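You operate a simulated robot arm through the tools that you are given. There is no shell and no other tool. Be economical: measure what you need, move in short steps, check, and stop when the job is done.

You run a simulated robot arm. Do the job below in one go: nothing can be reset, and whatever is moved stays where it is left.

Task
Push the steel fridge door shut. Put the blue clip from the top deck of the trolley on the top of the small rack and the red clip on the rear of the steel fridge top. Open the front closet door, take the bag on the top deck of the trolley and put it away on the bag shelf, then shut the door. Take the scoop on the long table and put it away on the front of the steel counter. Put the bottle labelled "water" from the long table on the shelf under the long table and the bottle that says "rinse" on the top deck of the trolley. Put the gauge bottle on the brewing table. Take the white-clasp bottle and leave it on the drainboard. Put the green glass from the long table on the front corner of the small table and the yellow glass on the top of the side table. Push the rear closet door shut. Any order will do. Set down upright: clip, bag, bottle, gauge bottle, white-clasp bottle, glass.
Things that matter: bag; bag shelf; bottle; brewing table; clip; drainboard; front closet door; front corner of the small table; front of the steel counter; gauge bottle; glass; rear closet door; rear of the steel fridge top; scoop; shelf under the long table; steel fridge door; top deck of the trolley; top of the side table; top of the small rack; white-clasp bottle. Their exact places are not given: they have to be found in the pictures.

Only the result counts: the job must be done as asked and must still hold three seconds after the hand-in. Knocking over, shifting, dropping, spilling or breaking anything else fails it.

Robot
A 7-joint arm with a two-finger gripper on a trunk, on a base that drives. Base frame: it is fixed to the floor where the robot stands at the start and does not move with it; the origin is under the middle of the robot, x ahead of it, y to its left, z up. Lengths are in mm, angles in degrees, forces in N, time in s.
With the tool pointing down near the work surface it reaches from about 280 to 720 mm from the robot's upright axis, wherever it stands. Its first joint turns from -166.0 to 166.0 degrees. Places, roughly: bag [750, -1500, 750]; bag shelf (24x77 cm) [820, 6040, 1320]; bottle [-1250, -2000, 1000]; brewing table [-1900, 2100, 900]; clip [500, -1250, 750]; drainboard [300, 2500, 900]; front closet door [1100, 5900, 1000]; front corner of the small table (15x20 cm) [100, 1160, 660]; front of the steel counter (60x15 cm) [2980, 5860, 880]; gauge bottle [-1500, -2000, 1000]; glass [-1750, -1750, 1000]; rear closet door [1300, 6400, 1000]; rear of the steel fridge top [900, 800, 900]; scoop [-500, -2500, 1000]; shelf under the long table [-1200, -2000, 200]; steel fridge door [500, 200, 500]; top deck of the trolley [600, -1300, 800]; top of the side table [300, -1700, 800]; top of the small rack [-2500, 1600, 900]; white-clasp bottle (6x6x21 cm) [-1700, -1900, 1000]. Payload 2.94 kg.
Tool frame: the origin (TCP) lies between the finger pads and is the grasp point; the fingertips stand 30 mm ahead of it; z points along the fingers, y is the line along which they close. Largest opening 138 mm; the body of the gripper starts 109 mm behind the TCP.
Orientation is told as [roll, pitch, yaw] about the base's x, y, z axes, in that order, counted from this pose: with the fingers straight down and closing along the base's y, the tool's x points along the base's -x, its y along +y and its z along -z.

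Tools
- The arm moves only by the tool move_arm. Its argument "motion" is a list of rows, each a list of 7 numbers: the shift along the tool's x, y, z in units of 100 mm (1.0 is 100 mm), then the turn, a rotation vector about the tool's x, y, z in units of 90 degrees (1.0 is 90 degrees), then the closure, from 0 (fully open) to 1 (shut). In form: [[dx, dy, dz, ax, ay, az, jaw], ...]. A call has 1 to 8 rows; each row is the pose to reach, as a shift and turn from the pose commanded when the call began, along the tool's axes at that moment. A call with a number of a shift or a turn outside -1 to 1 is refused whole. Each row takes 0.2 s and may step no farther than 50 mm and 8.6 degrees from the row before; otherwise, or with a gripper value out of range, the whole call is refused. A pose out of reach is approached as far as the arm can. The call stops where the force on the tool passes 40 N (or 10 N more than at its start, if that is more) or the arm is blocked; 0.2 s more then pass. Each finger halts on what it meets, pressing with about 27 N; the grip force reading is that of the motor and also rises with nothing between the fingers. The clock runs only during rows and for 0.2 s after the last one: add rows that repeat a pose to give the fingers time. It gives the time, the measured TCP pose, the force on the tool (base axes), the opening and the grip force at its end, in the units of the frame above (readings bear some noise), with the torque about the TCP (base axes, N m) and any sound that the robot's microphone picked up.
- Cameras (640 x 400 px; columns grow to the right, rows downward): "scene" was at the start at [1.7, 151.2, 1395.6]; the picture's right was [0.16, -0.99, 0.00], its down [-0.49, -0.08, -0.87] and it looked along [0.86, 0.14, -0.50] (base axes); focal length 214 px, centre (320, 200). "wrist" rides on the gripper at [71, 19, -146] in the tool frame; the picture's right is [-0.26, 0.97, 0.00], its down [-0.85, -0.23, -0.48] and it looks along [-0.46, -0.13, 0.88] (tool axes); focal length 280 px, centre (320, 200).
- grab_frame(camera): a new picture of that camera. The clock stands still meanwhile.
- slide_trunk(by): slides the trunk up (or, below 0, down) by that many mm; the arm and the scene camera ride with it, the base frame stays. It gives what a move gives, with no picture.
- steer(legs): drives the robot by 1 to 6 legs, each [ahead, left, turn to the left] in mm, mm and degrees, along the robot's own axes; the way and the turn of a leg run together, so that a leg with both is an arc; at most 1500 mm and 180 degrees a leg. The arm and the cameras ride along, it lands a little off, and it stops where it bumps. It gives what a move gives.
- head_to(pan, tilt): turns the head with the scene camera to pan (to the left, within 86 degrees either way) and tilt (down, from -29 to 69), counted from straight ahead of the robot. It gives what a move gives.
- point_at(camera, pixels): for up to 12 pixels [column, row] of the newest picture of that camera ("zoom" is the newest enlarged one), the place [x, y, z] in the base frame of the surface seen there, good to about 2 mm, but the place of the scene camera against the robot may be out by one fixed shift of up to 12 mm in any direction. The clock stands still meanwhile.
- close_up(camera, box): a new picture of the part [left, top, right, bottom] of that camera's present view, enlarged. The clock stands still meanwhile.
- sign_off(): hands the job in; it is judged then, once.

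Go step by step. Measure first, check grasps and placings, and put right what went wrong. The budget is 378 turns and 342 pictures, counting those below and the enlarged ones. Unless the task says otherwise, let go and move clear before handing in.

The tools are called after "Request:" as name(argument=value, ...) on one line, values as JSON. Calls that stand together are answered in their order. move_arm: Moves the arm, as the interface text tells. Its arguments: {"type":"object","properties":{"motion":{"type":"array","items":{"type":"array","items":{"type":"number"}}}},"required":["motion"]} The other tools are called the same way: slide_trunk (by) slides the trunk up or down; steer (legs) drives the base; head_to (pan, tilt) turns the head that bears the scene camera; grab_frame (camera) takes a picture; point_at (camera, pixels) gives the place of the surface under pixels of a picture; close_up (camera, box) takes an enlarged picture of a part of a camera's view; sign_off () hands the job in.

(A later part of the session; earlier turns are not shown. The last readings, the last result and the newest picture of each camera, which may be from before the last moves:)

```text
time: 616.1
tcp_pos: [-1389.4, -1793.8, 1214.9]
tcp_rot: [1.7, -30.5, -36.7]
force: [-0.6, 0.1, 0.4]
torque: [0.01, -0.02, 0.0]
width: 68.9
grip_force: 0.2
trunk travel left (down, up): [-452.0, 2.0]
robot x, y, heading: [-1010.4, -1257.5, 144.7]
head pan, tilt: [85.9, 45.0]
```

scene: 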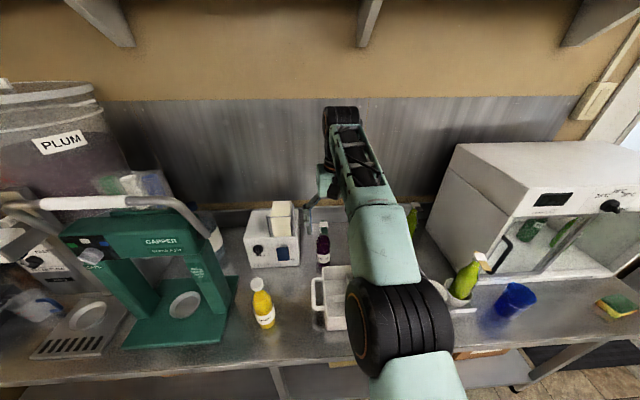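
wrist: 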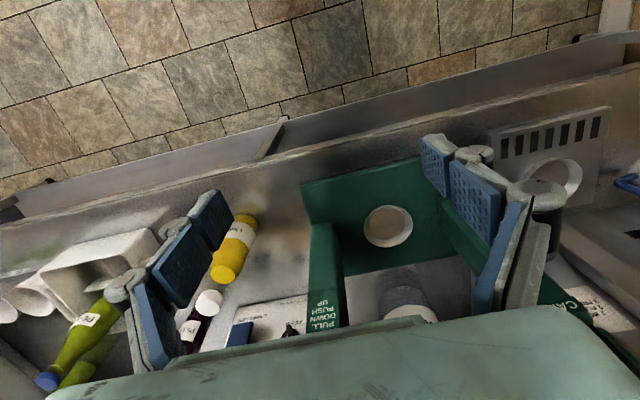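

Request:
steer(legs=[[-165, 175, 0]])

Request:
move_arm(motion=[[-0.4, 0, 0.23, 0, 0, 0, 0.5], [-0.8, 0, 0.46, 0, 0, 0, 0.5], [-1, 0, 0.577, 0, 0, 0, 0.5]])

Request:
move_arm(motion=[[-0.4, 0, 0.23, 0, 0, 0, 0.5], [-0.8, 0, 0.46, 0, 0, 0, 0.5], [-1, 0, 0.577, 0, 0, 0, 0.5]])

Request:
grab_frame(camera="wrist")

Request:
grab_frame(camera="scene")

```text
time: 618.3
tcp_pos: [-1358.9, -2028.3, 1215.0]
tcp_rot: [1.7, -30.4, -36.9]
force: [0.5, -0.1, -0.3]
torque: [0.0, -0.03, 0.01]
width: 69.0
grip_force: 0.1
trunk travel left (down, up): [-452.0, 2.0]
robot x, y, heading: [-976.3, -1494.0, 144.2]
head pan, tilt: [85.9, 45.0]
```

```text
time: 619.1
tcp_pos: [-1265.2, -2096.0, 1212.6]
tcp_rot: [1.7, -30.4, -37.0]
force: [-0.2, 0.0, 0.2]
torque: [-0.01, -0.03, 0.02]
width: 68.9
grip_force: 0.0
trunk travel left (down, up): [-452.0, 2.0]
robot x, y, heading: [-976.8, -1493.4, 144.4]
head pan, tilt: [85.9, 45.0]
```

```text
time: 619.9
tcp_pos: [-1172.7, -2161.9, 1215.3]
tcp_rot: [1.7, -30.4, -37.1]
force: [0.1, 0.0, 0.7]
torque: [0.01, 0.0, 0.0]
width: 68.9
grip_force: 0.0
trunk travel left (down, up): [-452.0, 2.0]
robot x, y, heading: [-976.6, -1490.7, 144.4]
head pan, tilt: [85.9, 45.0]
```

```text
186 pictures are left
```

wrist: 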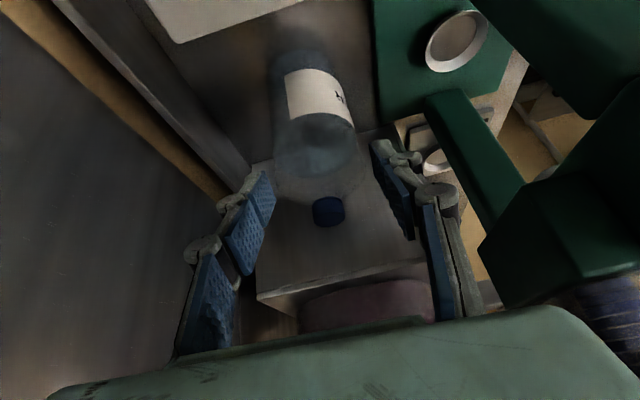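

```text
185 pictures are left
```

scene: 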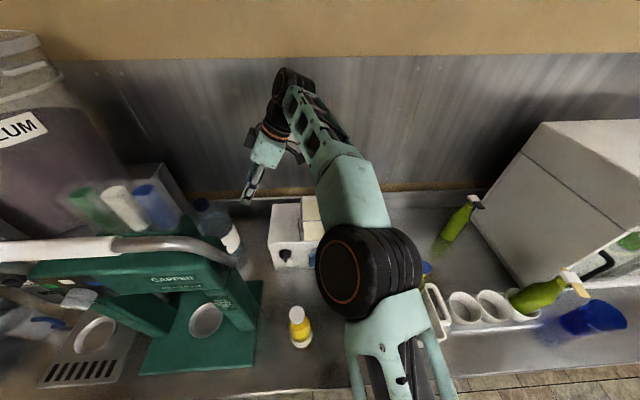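

Request:
point_at(camera="wrist", pixels=[[328, 205], [315, 212], [343, 212], [328, 222], [280, 160], [360, 160], [485, 245], [440, 100], [520, 190], [420, 200], [270, 290], [320, 130]])

```text
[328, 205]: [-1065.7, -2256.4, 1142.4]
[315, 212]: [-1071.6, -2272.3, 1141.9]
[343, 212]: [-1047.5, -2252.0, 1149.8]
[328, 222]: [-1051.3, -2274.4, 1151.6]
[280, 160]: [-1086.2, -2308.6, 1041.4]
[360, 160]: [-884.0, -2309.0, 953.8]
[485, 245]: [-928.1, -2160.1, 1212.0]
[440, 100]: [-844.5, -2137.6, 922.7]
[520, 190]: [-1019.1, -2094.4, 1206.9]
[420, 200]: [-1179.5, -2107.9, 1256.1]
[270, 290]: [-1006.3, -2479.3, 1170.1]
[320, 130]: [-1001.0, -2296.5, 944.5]
```

Request:
move_arm(motion=[[-0.35, -0.05, 0.2, 0, 0, 0, 0.5], [-0.66, -0.11, 0.38, 0, 0, 0, 0.5]])

Request:
move_arm(motion=[[-0.35, 0, 0.2, 0, 0, 0, 0.5], [-0.66, 0, 0.38, 0, 0, 0, 0.5]])

Request:
grab_frame(camera="wrist")

```text
time: 620.5
tcp_pos: [-1111.9, -2193.1, 1209.0]
tcp_rot: [1.7, -30.3, -37.1]
force: [-0.1, -0.6, -0.3]
torque: [0.03, 0.04, 0.02]
width: 69.1
grip_force: 0.1
out of reach, approached as far as the arm can: row 1, 2
trunk travel left (down, up): [-452.0, 2.0]
robot x, y, heading: [-978.0, -1488.8, 144.5]
head pan, tilt: [85.9, 45.0]
```

```text
time: 621.3
tcp_pos: [-1081.4, -2210.2, 1190.4]
tcp_rot: [2.1, -30.0, -39.4]
force: [-1.2, -0.1, 0.1]
torque: [0.02, 0.0, -0.02]
width: 69.1
grip_force: 0.1
out of reach, approached as far as the arm can: row 1, 2
trunk travel left (down, up): [-452.0, 2.0]
robot x, y, heading: [-976.6, -1488.8, 144.4]
head pan, tilt: [85.9, 45.0]
stopped in row 2: the arm was blocked; the commanded pose is now the measured one
```

```text
184 pictures are left
```

wrist: 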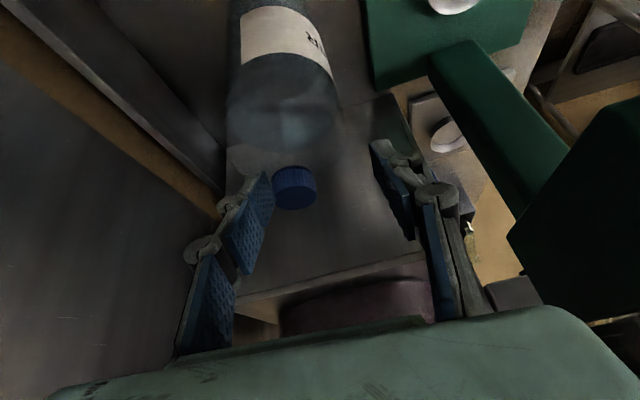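

Request:
steer(legs=[[-60, 26, 0]])

Request:
grab_frame(camera="wrist")

Request:
point_at(camera="wrist", pixels=[[320, 190], [300, 190], [320, 200]])

```text
time: 622.3
tcp_pos: [-1046.1, -2267.4, 1190.7]
tcp_rot: [2.2, -29.9, -39.2]
force: [-0.8, -1.1, -0.1]
torque: [0.04, 0.02, 0.01]
width: 69.2
grip_force: 0.0
trunk travel left (down, up): [-452.0, 2.0]
robot x, y, heading: [-945.3, -1544.5, 144.9]
head pan, tilt: [85.9, 45.0]
```

```text
183 pictures are left
```

wrist: 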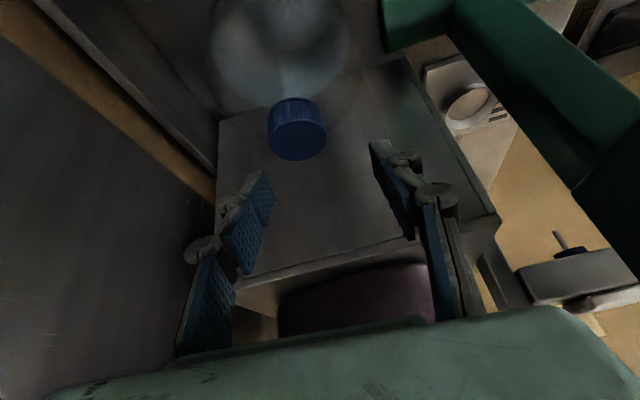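

```text
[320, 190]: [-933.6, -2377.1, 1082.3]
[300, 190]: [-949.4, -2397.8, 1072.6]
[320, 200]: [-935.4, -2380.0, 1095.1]
```

Request:
point_at(camera="wrist", pixels=[[298, 145], [275, 135], [322, 135], [298, 155], [298, 110]])

```text
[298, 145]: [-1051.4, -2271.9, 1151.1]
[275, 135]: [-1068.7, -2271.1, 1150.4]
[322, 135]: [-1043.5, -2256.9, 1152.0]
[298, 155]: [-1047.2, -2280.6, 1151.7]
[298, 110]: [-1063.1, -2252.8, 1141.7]
```

Request:
move_arm(motion=[[0.08, -0.05, -0.045, 0, 0, 0, 0.5]])

Request:
slide_trunk(by=-52)

Request:
grab_frame(camera="wrist")

```text
time: 622.7
tcp_pos: [-1058.4, -2263.5, 1190.9]
tcp_rot: [2.1, -29.9, -39.5]
force: [0.2, 0.4, 0.3]
torque: [-0.01, -0.02, -0.02]
width: 69.1
grip_force: 0.1
trunk travel left (down, up): [-452.0, 2.0]
robot x, y, heading: [-941.9, -1546.2, 144.6]
head pan, tilt: [85.9, 45.0]
```

```text
time: 623.6
tcp_pos: [-1059.8, -2263.3, 1137.6]
tcp_rot: [2.1, -29.9, -39.5]
force: [-0.2, -0.2, 0.9]
torque: [-0.01, 0.01, 0.0]
width: 69.1
grip_force: 0.1
trunk travel left (down, up): [-400.0, 54.0]
robot x, y, heading: [-944.4, -1548.9, 144.5]
head pan, tilt: [85.9, 45.0]
```

```text
182 pictures are left
```

wrist: 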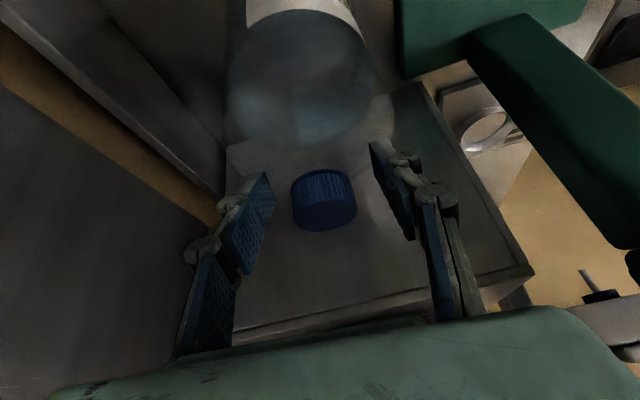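

Request:
move_arm(motion=[[0, 0, 0, 0, 0, 0, 0.65], [0, 0, 0, 0, 0, 0, 0.8], [0, 0, 0, 0, 0, 0, 1], [0, 0, 0, 0, 0, 0, 1], [0, 0, 0, 0, 0, 0, 1]])

Request:
slide_trunk(by=30)

Request:
grab_frame(camera="wrist")

```text
time: 624.8
tcp_pos: [-1061.1, -2263.9, 1136.7]
tcp_rot: [2.1, -29.9, -39.4]
force: [-1.2, -4.6, 2.5]
torque: [-0.93, 0.66, -0.05]
width: 37.4
grip_force: 27.3
trunk travel left (down, up): [-400.0, 54.0]
robot x, y, heading: [-942.8, -1548.3, 144.6]
head pan, tilt: [85.9, 45.0]
```

```text
time: 625.5
tcp_pos: [-1059.3, -2263.9, 1164.5]
tcp_rot: [2.4, -29.8, -39.4]
force: [-0.3, -0.7, -12.8]
torque: [0.05, 0.13, -0.01]
width: 37.4
grip_force: 26.7
trunk travel left (down, up): [-430.0, 24.0]
robot x, y, heading: [-942.3, -1545.2, 144.4]
head pan, tilt: [85.9, 45.0]
```

```text
181 pictures are left
```

wrist: 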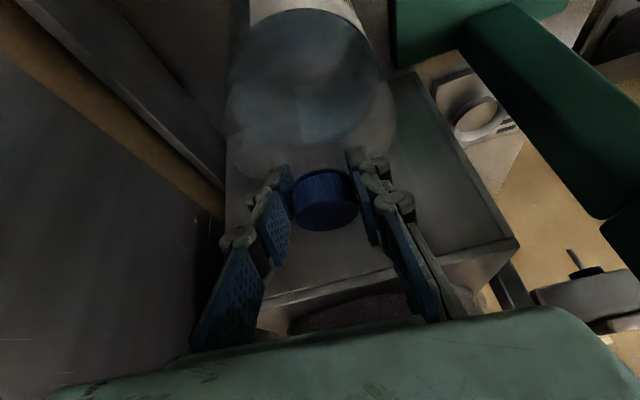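

The bottle (≈1.3 kg) hangs from the gripper. Raise it as high as possible: trunk, then arm straight up in two steps.

Request:
slide_trunk(by=22)

Request:
move_arm(motion=[[-0.2, 0.0, -0.35, 0, 0, 0, 1], [-0.4, 0.05, -0.7, 0, 0, 0, 1], [-0.5, 0.1, -0.866, 0, 0, 0, 1]])

Request:
move_arm(motion=[[-0.2, 0.05, -0.35, 0, 0, 0, 1], [-0.4, 0.1, -0.7, 0, 0, 0, 1], [-0.5, 0.15, -0.866, 0, 0, 0, 1]])

Request:
grab_frame(camera="scene")

Request:
grab_frame(camera="wrist")

```text
time: 626.2
tcp_pos: [-1059.2, -2265.2, 1186.4]
tcp_rot: [2.4, -29.8, -39.4]
force: [0.2, -0.7, -12.9]
torque: [0.03, 0.13, 0.0]
width: 37.3
grip_force: 27.0
trunk travel left (down, up): [-452.0, 2.0]
robot x, y, heading: [-945.5, -1542.9, 144.4]
head pan, tilt: [85.9, 45.0]
```

```text
time: 627.0
tcp_pos: [-1047.8, -2235.8, 1275.4]
tcp_rot: [2.2, -29.9, -39.5]
force: [-0.4, 0.7, -11.6]
torque: [0.01, 0.21, -0.01]
width: 37.8
grip_force: 26.9
out of reach, approached as far as the arm can: row 1, 2, 3
trunk travel left (down, up): [-452.0, 2.0]
robot x, y, heading: [-944.9, -1547.3, 144.7]
head pan, tilt: [85.9, 45.0]
```

```text
time: 627.8
tcp_pos: [-1044.2, -2196.1, 1353.2]
tcp_rot: [3.1, -29.4, -41.0]
force: [0.5, -0.3, -12.8]
torque: [-0.03, 0.15, -0.01]
width: 36.9
grip_force: 27.2
out of reach, approached as far as the arm can: row 1, 2, 3
trunk travel left (down, up): [-452.0, 2.0]
robot x, y, heading: [-940.9, -1546.9, 144.5]
head pan, tilt: [85.9, 45.0]
```

```text
180 pictures are left
```

scene: 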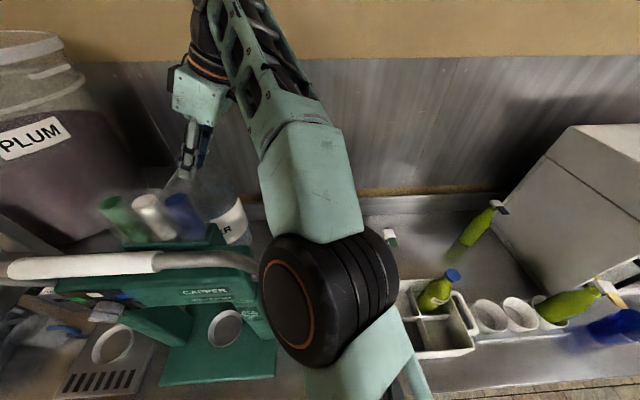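

```text
179 pictures are left
```

wrist: 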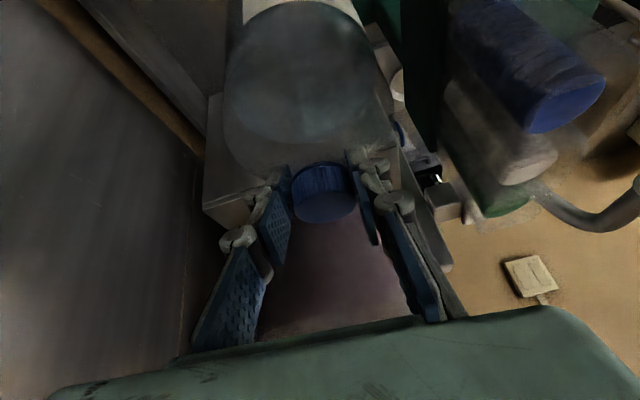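

Bottle bottom is now at ≈1097. Exit route: along -u beside the labeler, then out toward me.

Request:
steer(legs=[[178, 0, 0], [0, -55, 0]])

Request:
grab_frame(camera="scene")

Request:
grab_frame(camera="wrist")

```text
time: 630.1
tcp_pos: [-1150.6, -2049.0, 1359.2]
tcp_rot: [2.5, -29.8, -40.5]
force: [0.6, 0.8, -12.5]
torque: [-0.01, 0.1, 0.0]
width: 37.1
grip_force: 27.0
trunk travel left (down, up): [-452.0, 2.0]
robot x, y, heading: [-1052.9, -1401.4, 144.7]
head pan, tilt: [85.9, 45.0]
```

```text
178 pictures are left
```

scene: 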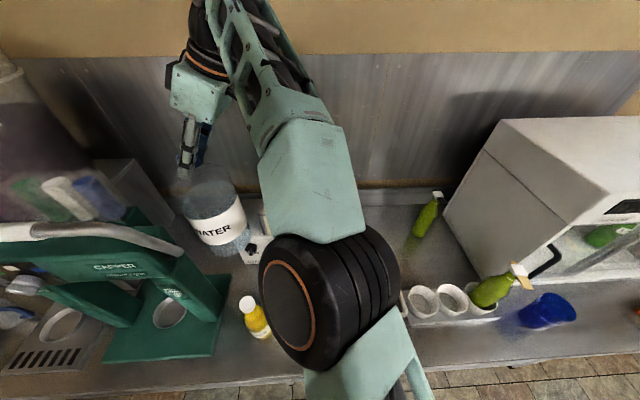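

```text
177 pictures are left
```

wrist: 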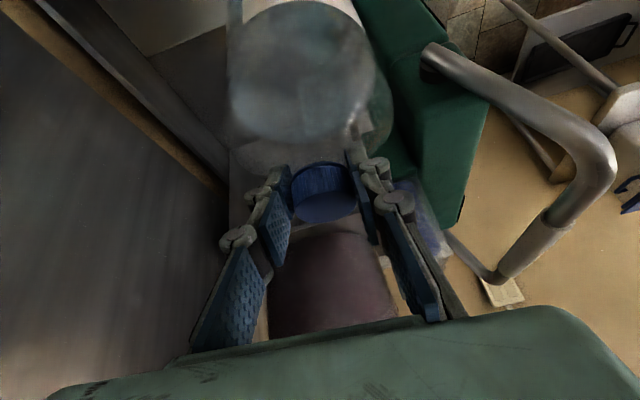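

Request:
steer(legs=[[70, -10, 0]])

Request:
move_arm(motion=[[-0.2, 0.1, -0.35, 0, 0, 0, 1], [-0.4, 0.3, -0.7, 0, 0, 0, 1], [-0.5, 0.5, -0.866, 0, 0, 0, 1]])

Request:
grab_frame(camera="wrist")

```text
time: 631.1
tcp_pos: [-1204.5, -1999.7, 1356.9]
tcp_rot: [2.7, -29.7, -40.8]
force: [-1.5, 0.1, -13.1]
torque: [0.07, 0.05, 0.0]
width: 37.1
grip_force: 27.2
trunk travel left (down, up): [-452.0, 2.0]
robot x, y, heading: [-1107.0, -1349.7, 144.7]
head pan, tilt: [85.9, 45.0]
```

```text
time: 631.9
tcp_pos: [-1180.2, -1953.4, 1432.3]
tcp_rot: [3.1, -29.5, -40.8]
force: [-0.5, -1.3, -14.8]
torque: [0.05, -0.04, 0.03]
width: 37.0
grip_force: 27.0
out of reach, approached as far as the arm can: row 1, 2, 3
trunk travel left (down, up): [-452.0, 2.0]
robot x, y, heading: [-1106.7, -1351.9, 144.6]
head pan, tilt: [85.9, 45.0]
```

```text
176 pictures are left
```

wrist: 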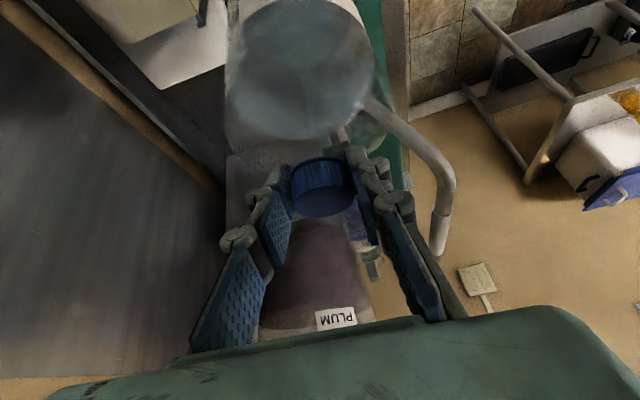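

Bottle bottom now ≈1176, clear of everything. Leave the table and look at the shelf below.

Request:
steer(legs=[[0, -600, 0]])

Request:
head_to(pan=86, tilt=55)

Request:
grab_frame(camera="scene")

```text
time: 637.7
tcp_pos: [-823.1, -1457.2, 1433.8]
tcp_rot: [2.7, -29.5, -39.4]
force: [0.3, 0.3, -12.0]
torque: [0.05, 0.02, 0.02]
width: 36.8
grip_force: 27.1
trunk travel left (down, up): [-452.0, 2.0]
robot x, y, heading: [-761.9, -854.8, 146.0]
head pan, tilt: [85.9, 45.0]
```

```text
time: 638.4
tcp_pos: [-822.2, -1457.9, 1432.6]
tcp_rot: [2.7, -29.6, -39.4]
force: [-0.1, -0.6, -12.9]
torque: [0.09, 0.03, -0.01]
width: 36.7
grip_force: 27.0
trunk travel left (down, up): [-452.0, 2.0]
robot x, y, heading: [-761.1, -851.2, 145.8]
head pan, tilt: [85.9, 55.0]
```

```text
175 pictures are left
```

scene: 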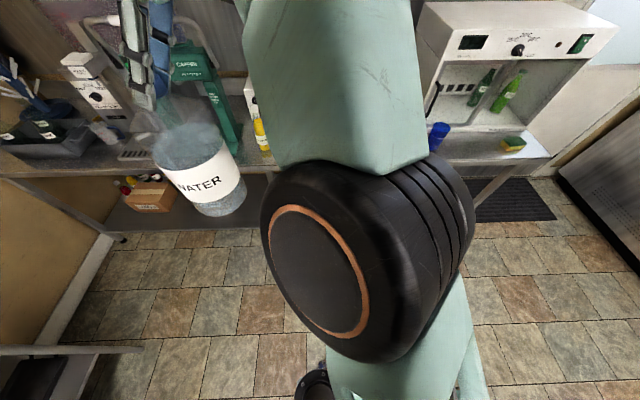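

Rotate the tool about the vertical by -90° so the hand will lean back toward me when facing under the table.

Request:
move_arm(motion=[[0, 0, 0, 0.045, 0, 0.078, 1], [0, 0, 0, 0.09, 0, 0.156, 1], [0, 0, 0, 0.135, 0, 0.234, 1], [0, 0, 0, 0.18, 0, 0.312, 1], [0, 0, 0, 0.225, 0, 0.39, 1], [0, 0, 0, 0.27, 0, 0.468, 1], [0, 0, 0, 0.315, 0, 0.546, 1], [0, 0, 0, 0.36, 0, 0.624, 1]])

Request:
move_arm(motion=[[0, 0, 0, 0.045, 0, 0.078, 1], [0, 0, 0, 0.09, 0, 0.156, 1], [0, 0, 0, 0.135, 0, 0.234, 1]])

Request:
slide_trunk(by=-400)

Request:
grab_frame(camera="wrist")

Request:
grab_frame(camera="scene")

```text
time: 639.6
tcp_pos: [-842.0, -1479.1, 1342.6]
tcp_rot: [7.3, -20.7, -82.4]
force: [-0.2, -1.1, -11.7]
torque: [-0.36, 0.17, -0.02]
width: 36.8
grip_force: 26.5
trunk travel left (down, up): [-452.0, 2.0]
robot x, y, heading: [-763.6, -859.1, 146.0]
head pan, tilt: [85.9, 55.0]
stopped in row 6: the arm was blocked; the commanded pose is now the measured one
```

```text
time: 640.6
tcp_pos: [-882.9, -1476.4, 1320.6]
tcp_rot: [2.5, -16.7, -108.5]
force: [0.1, -1.2, -12.2]
torque: [-0.33, 0.13, -0.04]
width: 34.9
grip_force: 27.3
trunk travel left (down, up): [-452.0, 2.0]
robot x, y, heading: [-763.9, -857.3, 145.8]
head pan, tilt: [85.9, 55.0]
stopped in row 3: the arm was blocked; the commanded pose is now the measured one
```

```text
time: 644.5
tcp_pos: [-881.2, -1475.4, 922.4]
tcp_rot: [2.7, -16.9, -108.5]
force: [-0.7, -0.4, -12.8]
torque: [-0.22, 0.14, -0.01]
width: 35.0
grip_force: 26.7
trunk travel left (down, up): [-52.0, 402.0]
robot x, y, heading: [-765.6, -861.3, 146.1]
head pan, tilt: [85.9, 55.0]
```

```text
174 pictures are left
```

wrist: 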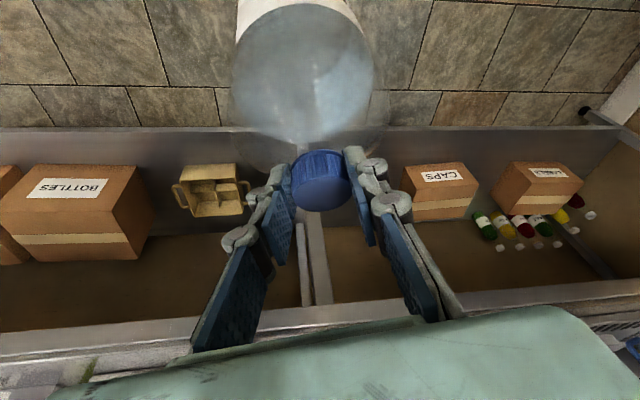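

```text
173 pictures are left
```

scene: 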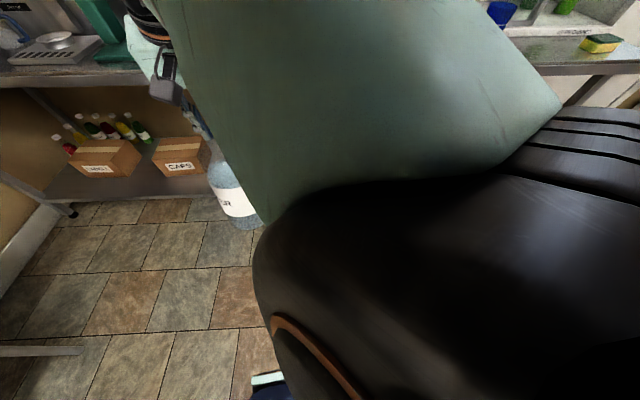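

The wrist ran into a limit and the tilt fell to 17°. I lower the arm (more freedom) and correct the orientation in steps.

Request:
move_arm(motion=[[0.1, 0, 0.35, 0.02, -0.04, 0.05, 1], [0.2, 0, 0.7, 0.05, -0.09, 0.11, 1], [0.28, 0, 0.96, 0.08, -0.15, 0.175, 1]])

Request:
move_arm(motion=[[0.2, 0, 0.35, 0, 0, 0, 1], [0.4, 0, 0.7, 0, 0, 0, 1], [0.5, 0, 0.866, 0, 0, 0, 1]])

Request:
grab_frame(camera="wrist")

```text
time: 645.5
tcp_pos: [-939.9, -1462.3, 747.8]
tcp_rot: [-0.4, -23.6, -130.5]
force: [-1.0, 1.3, -14.3]
torque: [0.01, 0.02, 0.01]
width: 34.7
grip_force: 27.1
trunk travel left (down, up): [-52.0, 402.0]
robot x, y, heading: [-764.6, -856.7, 146.1]
head pan, tilt: [85.9, 55.0]
stopped in row 3: the arm was blocked; the commanded pose is now the measured one
```

```text
time: 646.5
tcp_pos: [-963.7, -1449.2, 667.4]
tcp_rot: [0.4, -25.1, -133.8]
force: [0.1, -0.7, -13.2]
torque: [0.03, 0.0, 0.0]
width: 34.9
grip_force: 27.0
trunk travel left (down, up): [-52.0, 402.0]
robot x, y, heading: [-766.6, -856.3, 145.7]
head pan, tilt: [85.9, 55.0]
stopped in row 3: the arm was blocked; the commanded pose is now the measured one
```

```text
172 pictures are left
```

wrist: 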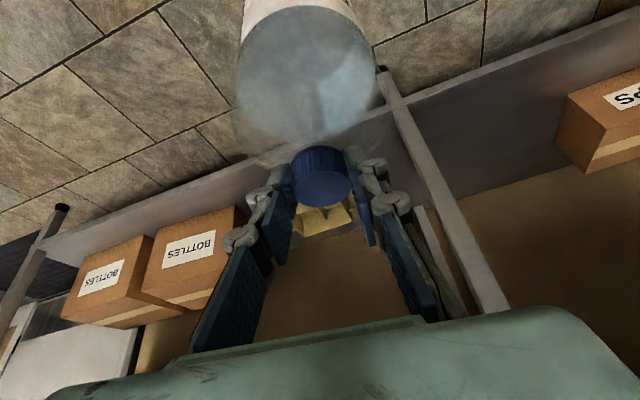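

Request:
point_at(camera="wrist", pixels=[[60, 240], [420, 110], [560, 60], [300, 250], [440, 180], [180, 310], [340, 240], [480, 290], [390, 90], [550, 190], [580, 90], [230, 180]])

Request:
grab_frame(camera="scene")

```text
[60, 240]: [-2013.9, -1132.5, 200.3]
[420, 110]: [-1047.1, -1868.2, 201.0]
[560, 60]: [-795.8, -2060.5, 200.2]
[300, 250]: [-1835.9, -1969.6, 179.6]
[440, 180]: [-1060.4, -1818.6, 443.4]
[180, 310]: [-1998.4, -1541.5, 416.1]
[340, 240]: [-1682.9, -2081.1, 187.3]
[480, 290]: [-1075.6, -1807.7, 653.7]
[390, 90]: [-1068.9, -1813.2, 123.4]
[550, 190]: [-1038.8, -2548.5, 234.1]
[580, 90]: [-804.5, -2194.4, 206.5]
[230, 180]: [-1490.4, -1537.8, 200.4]
```

```text
171 pictures are left
```

scene: 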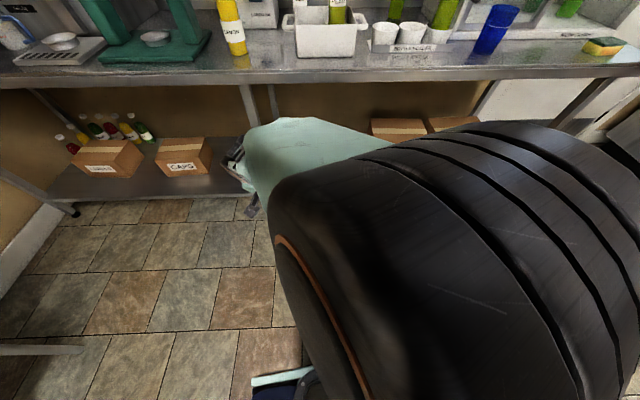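

Request:
point_at(camera="scene", pixels=[[158, 170], [210, 168], [183, 170], [220, 180], [235, 185], [215, 145], [248, 205], [225, 190], [372, 130], [240, 190], [215, 195]])

```text
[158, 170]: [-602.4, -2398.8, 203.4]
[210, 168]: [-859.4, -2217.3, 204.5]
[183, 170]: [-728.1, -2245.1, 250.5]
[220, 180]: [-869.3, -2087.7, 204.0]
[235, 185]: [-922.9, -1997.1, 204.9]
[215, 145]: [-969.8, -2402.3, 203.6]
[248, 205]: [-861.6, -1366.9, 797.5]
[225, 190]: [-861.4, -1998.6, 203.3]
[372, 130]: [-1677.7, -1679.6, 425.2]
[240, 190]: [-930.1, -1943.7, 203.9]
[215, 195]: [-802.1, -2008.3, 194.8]
```

Shelf surface z≈203, front edge v≈-2097; free stretch between the leg and the CAPS box. First lower the bottle here in free space.

Request:
slide_trunk(by=-52)

Request:
move_arm(motion=[[0.15, 0, 0.3, 0, 0, 0, 1], [0.3, 0, 0.6, 0, 0, 0, 1], [0.42, 0, 0.9, 0, 0, 0, 1]])

Request:
grab_frame(camera="wrist")

```text
time: 647.4
tcp_pos: [-963.3, -1450.7, 617.1]
tcp_rot: [0.5, -25.3, -133.8]
force: [0.2, 0.5, -12.3]
torque: [0.07, -0.04, -0.01]
width: 34.9
grip_force: 27.0
trunk travel left (down, up): [0.0, 454.0]
robot x, y, heading: [-764.0, -856.6, 145.7]
head pan, tilt: [85.9, 55.0]
```

```text
time: 648.4
tcp_pos: [-1026.6, -1434.5, 527.5]
tcp_rot: [1.1, -26.1, -140.0]
force: [-0.8, -0.6, -13.4]
torque: [0.1, -0.04, -0.01]
width: 34.9
grip_force: 26.9
trunk travel left (down, up): [0.0, 454.0]
robot x, y, heading: [-762.2, -857.9, 145.9]
head pan, tilt: [85.9, 55.0]
stopped in row 3: the arm was blocked; the commanded pose is now the measured one
```

```text
170 pictures are left
```

wrist: 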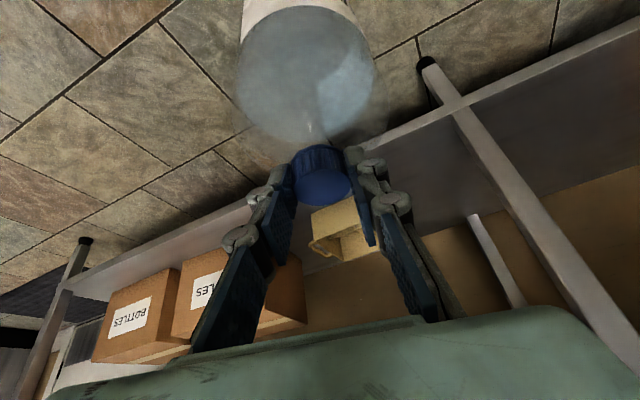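

Request:
move_arm(motion=[[0.2, 0, 0.12, 0, 0, 0, 1], [0.4, 0, 0.24, 0, 0, 0, 1], [0.62, 0, 0.365, 0, 0, 0, 1]])

Request:
grab_frame(camera="wrist")

```text
time: 649.2
tcp_pos: [-1096.2, -1372.1, 484.7]
tcp_rot: [2.2, -26.9, -150.4]
force: [-1.0, 0.1, -13.1]
torque: [-0.14, -0.25, 0.0]
width: 35.0
grip_force: 27.3
trunk travel left (down, up): [0.0, 454.0]
robot x, y, heading: [-762.6, -857.4, 145.8]
head pan, tilt: [85.9, 55.0]
stopped in row 3: the arm was blocked; the commanded pose is now the measured one
```

```text
169 pictures are left
```

wrist: 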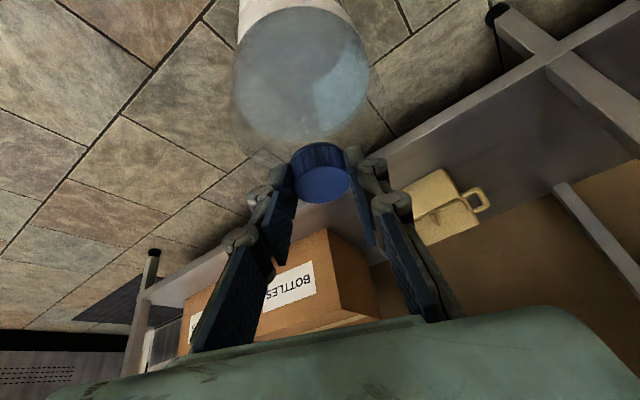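

Now the arm is at z≈485, bottle bottom ≈ 228. Shift along the table, then drive the bottle in under the tabletop, stepwise.

Request:
steer(legs=[[-468, 0, 0], [0, 250, 0]])

Request:
grab_frame(camera="wrist")

Request:
grab_frame(camera="scene")

```text
time: 654.4
tcp_pos: [-832.6, -1849.8, 487.4]
tcp_rot: [2.4, -27.2, -150.6]
force: [-0.7, 0.2, -12.4]
torque: [0.14, -0.12, -0.04]
width: 34.9
grip_force: 27.0
trunk travel left (down, up): [0.0, 454.0]
robot x, y, heading: [-498.1, -1332.1, 145.5]
head pan, tilt: [85.9, 55.0]
```

```text
168 pictures are left
```

wrist: 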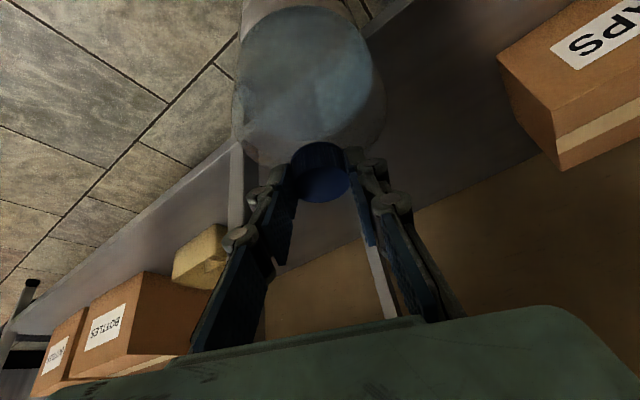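

```text
167 pictures are left
```

scene: 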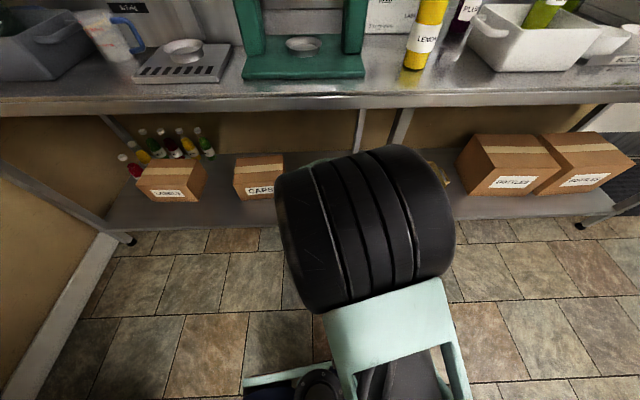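

Request:
steer(legs=[[0, 110, 0]])

Request:
grab_frame(camera="wrist")

Request:
grab_frame(camera="scene")

```text
time: 656.0
tcp_pos: [-893.4, -1939.5, 487.9]
tcp_rot: [2.3, -27.2, -150.5]
force: [1.4, -0.2, -12.9]
torque: [0.11, -0.12, 0.01]
width: 34.7
grip_force: 26.9
trunk travel left (down, up): [0.0, 454.0]
robot x, y, heading: [-557.2, -1420.8, 145.8]
head pan, tilt: [85.9, 55.0]
```

```text
166 pictures are left
```

wrist: 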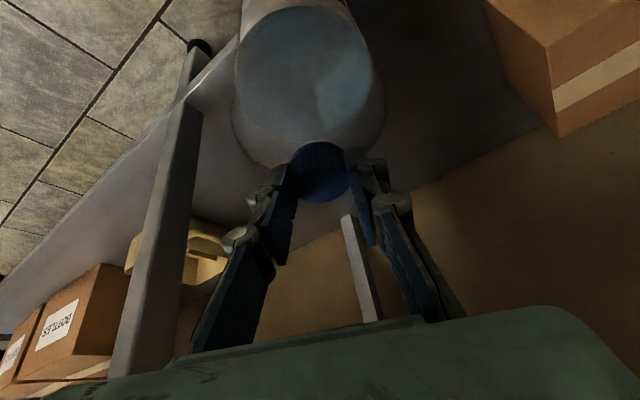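

```text
165 pictures are left
```

scene: 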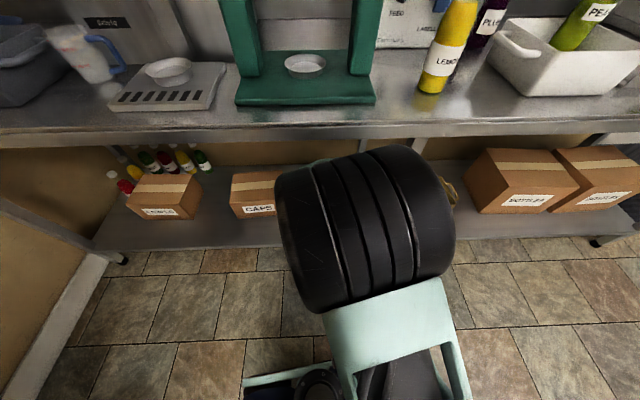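

Request:
steer(legs=[[0, 60, 0]])

Request:
steer(legs=[[0, 40, 0]])

Request:
grab_frame(camera="wrist")

```text
time: 657.2
tcp_pos: [-925.7, -1988.4, 486.2]
tcp_rot: [2.3, -27.1, -150.6]
force: [0.0, 0.7, -12.9]
torque: [0.15, -0.13, -0.02]
width: 34.9
grip_force: 27.2
trunk travel left (down, up): [0.0, 454.0]
robot x, y, heading: [-596.1, -1471.1, 146.1]
head pan, tilt: [85.9, 55.0]
```

```text
time: 658.4
tcp_pos: [-945.5, -2017.6, 485.4]
tcp_rot: [2.2, -26.8, -150.2]
force: [-1.0, -4.3, 8.2]
torque: [-0.26, 0.43, 0.12]
width: 35.0
grip_force: 27.7
trunk travel left (down, up): [0.0, 454.0]
robot x, y, heading: [-616.4, -1505.8, 146.2]
head pan, tilt: [85.9, 55.0]
stopped in leg 1: the robot was blocked; the commanded pose is now the measured one
```

```text
164 pictures are left
```

wrist: 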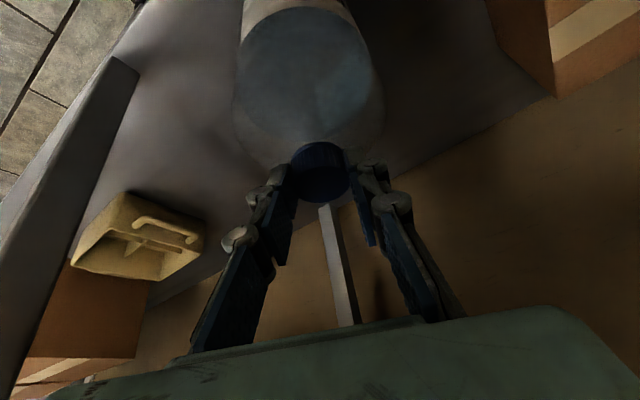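

Blocked with an upward push of ~20 N. See what is touching.

Request:
grab_frame(camera="scene")

Request:
point_at(camera="wrist", pixels=[[300, 60], [250, 130], [375, 120], [170, 60], [430, 120], [320, 190], [310, 100], [190, 100]])

```text
163 pictures are left
```

scene: 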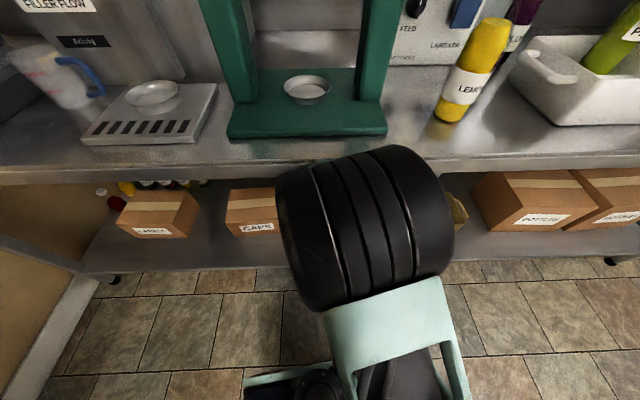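

```text
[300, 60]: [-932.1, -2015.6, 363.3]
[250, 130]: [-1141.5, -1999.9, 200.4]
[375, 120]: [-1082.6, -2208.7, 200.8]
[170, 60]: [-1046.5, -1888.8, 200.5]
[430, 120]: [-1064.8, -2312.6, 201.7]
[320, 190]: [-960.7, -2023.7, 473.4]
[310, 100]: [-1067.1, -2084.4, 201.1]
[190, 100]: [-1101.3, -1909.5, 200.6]
```

The cap sits ~12 mm below the TCP: the bottle slipped a little and now rests on the shelf, well inside its front edge. Release gently here.

Request:
move_arm(motion=[[0, 0, 0, 0, 0, 0, 0.8], [0, 0, 0, 0, 0, 0, 0.7], [0, 0, 0, 0, 0, 0, 0.6], [0, 0, 0, 0, 0, 0, 0.5]])

Request:
grab_frame(camera="wrist")

```text
time: 659.4
tcp_pos: [-946.8, -2015.8, 484.3]
tcp_rot: [2.2, -26.7, -150.2]
force: [1.3, -0.2, -0.2]
torque: [0.0, -0.01, -0.02]
width: 68.8
grip_force: 0.0
trunk travel left (down, up): [0.0, 454.0]
robot x, y, heading: [-617.7, -1504.9, 146.1]
head pan, tilt: [85.9, 55.0]
```

```text
162 pictures are left
```

wrist: 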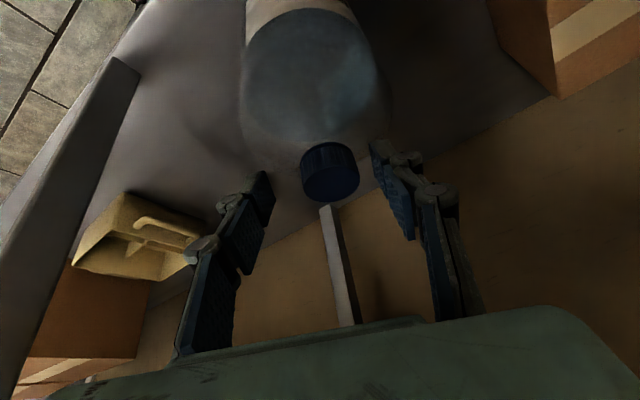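

Request:
move_arm(motion=[[0, 0, 0, 0, 0, 0, 0.3], [0, 0, 0, 0, 0, 0, 0.15], [0, 0, 0, 0, 0, 0, 0.15]])

Request:
point_at(camera="wrist", pixels=[[330, 165], [303, 170], [358, 170], [330, 200], [245, 90], [382, 90], [300, 20]])

Request:
steer(legs=[[0, -400, 0]])

Request:
grab_frame(camera="wrist")

```text
time: 660.2
tcp_pos: [-944.9, -2016.8, 484.0]
tcp_rot: [2.2, -26.8, -150.1]
force: [-0.3, 0.9, -0.2]
torque: [0.0, -0.01, 0.03]
width: 117.2
grip_force: 0.2
trunk travel left (down, up): [0.0, 454.0]
robot x, y, heading: [-620.5, -1504.9, 145.9]
head pan, tilt: [85.9, 55.0]
```

```text
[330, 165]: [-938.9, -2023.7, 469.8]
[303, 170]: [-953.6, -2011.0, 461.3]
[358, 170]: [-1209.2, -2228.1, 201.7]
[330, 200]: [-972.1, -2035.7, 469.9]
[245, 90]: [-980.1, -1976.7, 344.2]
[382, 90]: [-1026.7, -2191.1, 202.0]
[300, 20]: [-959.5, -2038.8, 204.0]
```

```text
time: 664.2
tcp_pos: [-725.0, -1696.1, 483.5]
tcp_rot: [2.1, -26.7, -149.9]
force: [-0.2, 0.2, 0.1]
torque: [-0.05, 0.0, -0.02]
width: 117.5
grip_force: 0.0
trunk travel left (down, up): [0.0, 454.0]
robot x, y, heading: [-398.9, -1180.2, 146.0]
head pan, tilt: [85.9, 55.0]
```

```text
161 pictures are left
```

wrist: 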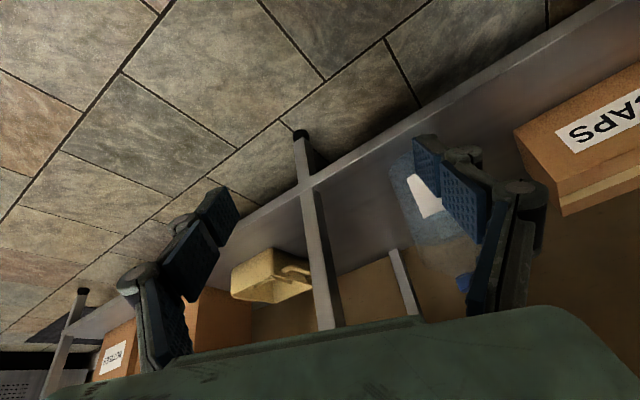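

WATER stands on the shelf (cap at 465,280). Raise up, untilt the tool, and look at the scoop.

Request:
slide_trunk(by=400)

Request:
move_arm(motion=[[0.0, 0, -0.3, 0, 0.08, 0, 0.5], [0.0, 0, -0.6, 0, 0.16, 0, 0.5], [0, 0, -0.9, 0, 0.24, 0, 0.5], [0, 0, -1.0, 0, 0.297, 0, 0.5]])

Request:
grab_frame(camera="scene")

```text
time: 668.0
tcp_pos: [-725.1, -1694.5, 883.6]
tcp_rot: [2.1, -26.7, -149.9]
force: [-0.2, -0.1, 0.0]
torque: [-0.01, 0.01, 0.0]
width: 117.4
grip_force: 0.0
trunk travel left (down, up): [-400.0, 54.0]
robot x, y, heading: [-398.8, -1182.8, 146.3]
head pan, tilt: [85.9, 55.0]
```

```text
time: 669.0
tcp_pos: [-689.7, -1669.4, 975.0]
tcp_rot: [1.9, 0.1, -148.8]
force: [-0.8, 0.1, 0.0]
torque: [-0.01, 0.01, 0.0]
width: 69.3
grip_force: 0.0
trunk travel left (down, up): [-400.0, 54.0]
robot x, y, heading: [-398.5, -1184.1, 146.4]
head pan, tilt: [85.9, 55.0]
```

```text
160 pictures are left
```

scene: 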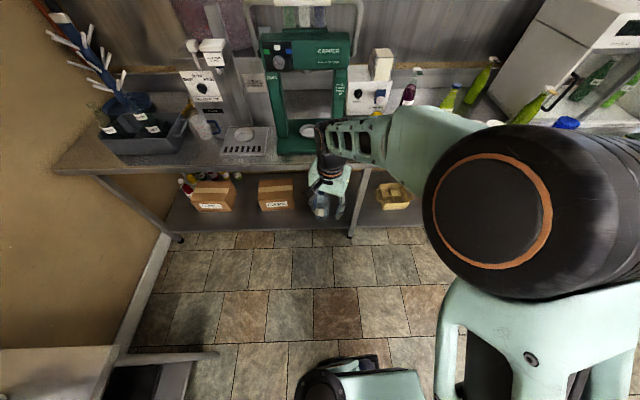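

Request:
close_up(camera="scene", box=[80, 60, 300, 200])

Request:
move_arm(motion=[[0.2, 0, -0.4, 0, 0, 0, 0.5], [0.4, 0, -0.8, 0, 0, 0, 0.5], [0.4, 0, -1.0, 0, 0, 0, 0.5]])

Request:
slide_trunk(by=52)

```text
2.86 times, centred on (190, 130) of scene
```

zoom: 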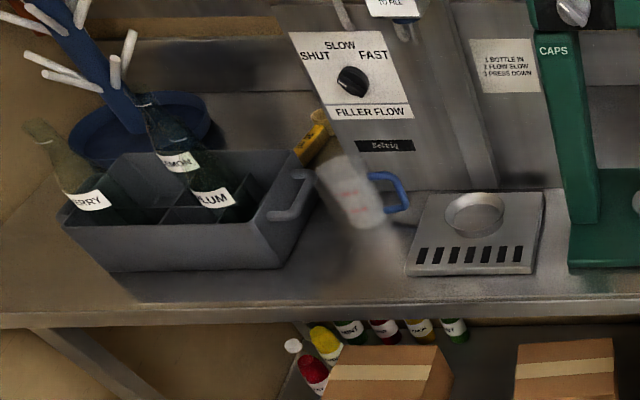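

```text
time: 669.8
tcp_pos: [-655.5, -1649.8, 1075.7]
tcp_rot: [1.9, 0.0, -148.8]
force: [0.7, -0.2, 0.5]
torque: [0.01, -0.01, -0.02]
width: 69.0
grip_force: 0.0
trunk travel left (down, up): [-400.0, 54.0]
robot x, y, heading: [-401.2, -1182.4, 146.2]
head pan, tilt: [85.9, 55.0]
```

```text
time: 670.8
tcp_pos: [-654.3, -1649.2, 1124.8]
tcp_rot: [2.0, 0.0, -148.9]
force: [0.1, -0.2, -0.5]
torque: [0.02, -0.01, 0.01]
width: 69.2
grip_force: 0.0
trunk travel left (down, up): [-452.0, 2.0]
robot x, y, heading: [-399.5, -1179.5, 146.2]
head pan, tilt: [85.9, 55.0]
```

Request:
steer(legs=[[0, 300, -2], [-300, 0, 0]])

Request:
head_to(pan=86, tilt=40)

Request:
grab_frame(camera="scene")

Request:
close_up(camera="scene", box=[100, 100, 360, 300])

```text
time: 675.7
tcp_pos: [-590.4, -2069.2, 1126.0]
tcp_rot: [1.9, 0.0, -150.8]
force: [0.6, -0.3, 0.2]
torque: [-0.02, 0.01, 0.0]
width: 68.8
grip_force: 0.0
trunk travel left (down, up): [-452.0, 2.0]
robot x, y, heading: [-318.1, -1610.0, 144.5]
head pan, tilt: [85.9, 55.0]
```

```text
time: 676.5
tcp_pos: [-589.8, -2070.0, 1125.7]
tcp_rot: [1.9, 0.0, -150.8]
force: [0.0, 0.3, -1.0]
torque: [-0.02, 0.03, 0.02]
width: 69.1
grip_force: 0.0
trunk travel left (down, up): [-452.0, 2.0]
robot x, y, heading: [-318.5, -1609.4, 144.4]
head pan, tilt: [85.9, 40.0]
```

```text
158 pictures are left
```

scene: 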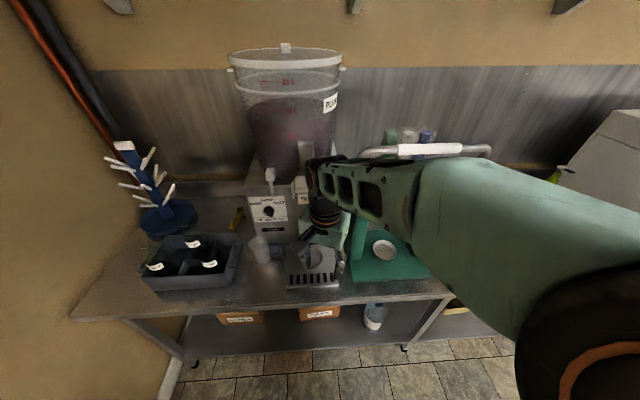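

```text
2.00 times, centred on (230, 200) of scene
```

zoom: 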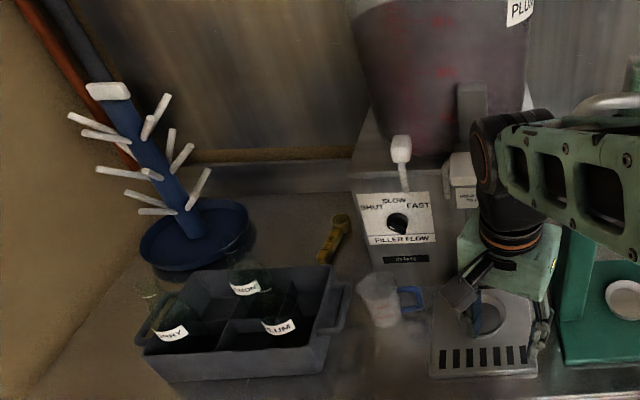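

The yellow scoop lies on the table at (235,218) behind the crate. Measure it.

Request:
close_up(camera="scene", box=[200, 190, 290, 260])

Request:
point_at(camera="zoom", pixels=[[260, 120], [245, 170], [225, 215], [215, 250], [260, 140], [240, 235], [330, 180], [300, 250], [420, 280], [180, 300], [460, 200]])

```text
5.71 times, centred on (245, 225) of scene
```

zoom: 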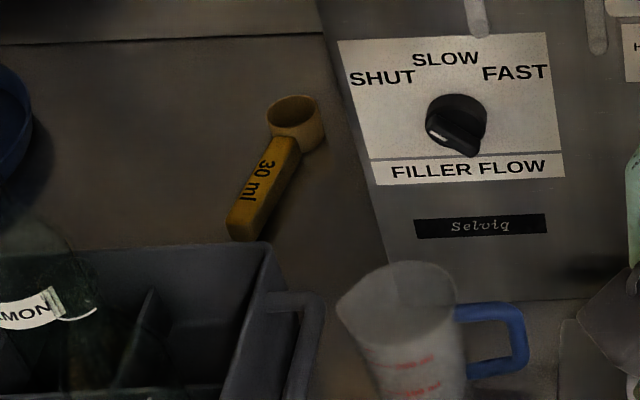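

```text
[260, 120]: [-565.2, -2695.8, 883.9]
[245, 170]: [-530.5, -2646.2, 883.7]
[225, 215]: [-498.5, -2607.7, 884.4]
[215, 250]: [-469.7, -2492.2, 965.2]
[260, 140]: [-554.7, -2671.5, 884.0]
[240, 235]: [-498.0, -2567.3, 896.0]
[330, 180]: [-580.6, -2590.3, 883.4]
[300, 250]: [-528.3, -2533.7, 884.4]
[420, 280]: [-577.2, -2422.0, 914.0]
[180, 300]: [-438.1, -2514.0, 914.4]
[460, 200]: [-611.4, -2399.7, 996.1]
```

Request:
point_at(camera="zoom", pixels=[[265, 185], [285, 150], [297, 135], [297, 105], [250, 215], [237, 205], [270, 120], [322, 120], [310, 145], [262, 165]])

```text
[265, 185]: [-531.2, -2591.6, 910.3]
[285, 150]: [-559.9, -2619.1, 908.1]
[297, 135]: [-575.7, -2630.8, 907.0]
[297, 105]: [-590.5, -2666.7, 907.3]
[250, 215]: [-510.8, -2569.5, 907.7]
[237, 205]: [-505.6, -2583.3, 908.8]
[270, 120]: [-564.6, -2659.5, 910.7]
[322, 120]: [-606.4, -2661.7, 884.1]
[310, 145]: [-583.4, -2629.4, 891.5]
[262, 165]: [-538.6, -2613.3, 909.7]
```

Scoop handle mid ≈ (-533,-2597), z top ≈ 909. Raise the arm and approach, then look from above.

Request:
move_arm(motion=[[0, 0, -0.4, 0, 0, 0, 0.5], [0, 0, -0.8, 0, 0, 0, 0.5], [0, 0, -1.0, 0, 0, 0, 0.5]])

Request:
steer(legs=[[-240, 0, 0], [0, 200, 0]])

Request:
grab_frame(camera="wrist")

Request:
grab_frame(camera="scene")

```text
time: 677.2
tcp_pos: [-588.7, -2064.2, 1223.6]
tcp_rot: [1.8, 0.4, -150.8]
force: [1.0, 0.1, 0.2]
torque: [-0.04, 0.0, 0.01]
width: 68.8
grip_force: 0.0
trunk travel left (down, up): [-452.0, 2.0]
robot x, y, heading: [-316.5, -1615.0, 144.4]
head pan, tilt: [85.9, 40.0]
```

```text
time: 678.5
tcp_pos: [-518.4, -2114.7, 1223.5]
tcp_rot: [2.0, 0.5, -149.8]
force: [-0.4, 0.7, -0.2]
torque: [-0.03, -0.04, 0.0]
width: 69.0
grip_force: 0.1
trunk travel left (down, up): [-452.0, 2.0]
robot x, y, heading: [-258.7, -1655.9, 144.5]
head pan, tilt: [85.9, 40.0]
stopped in leg 1: the robot was blocked; the commanded pose is now the measured one
```

```text
155 pictures are left
```

wrist: 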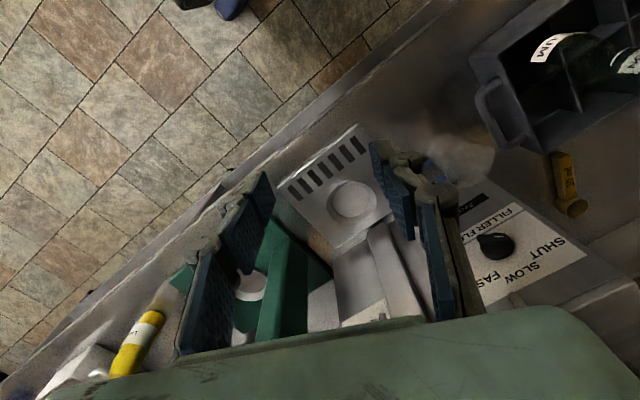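

```text
154 pictures are left
```

scene: 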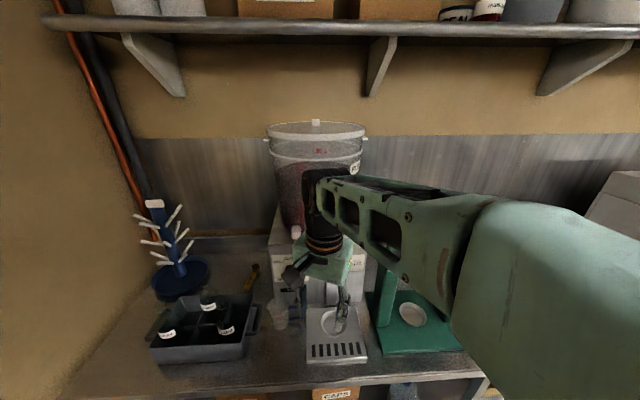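

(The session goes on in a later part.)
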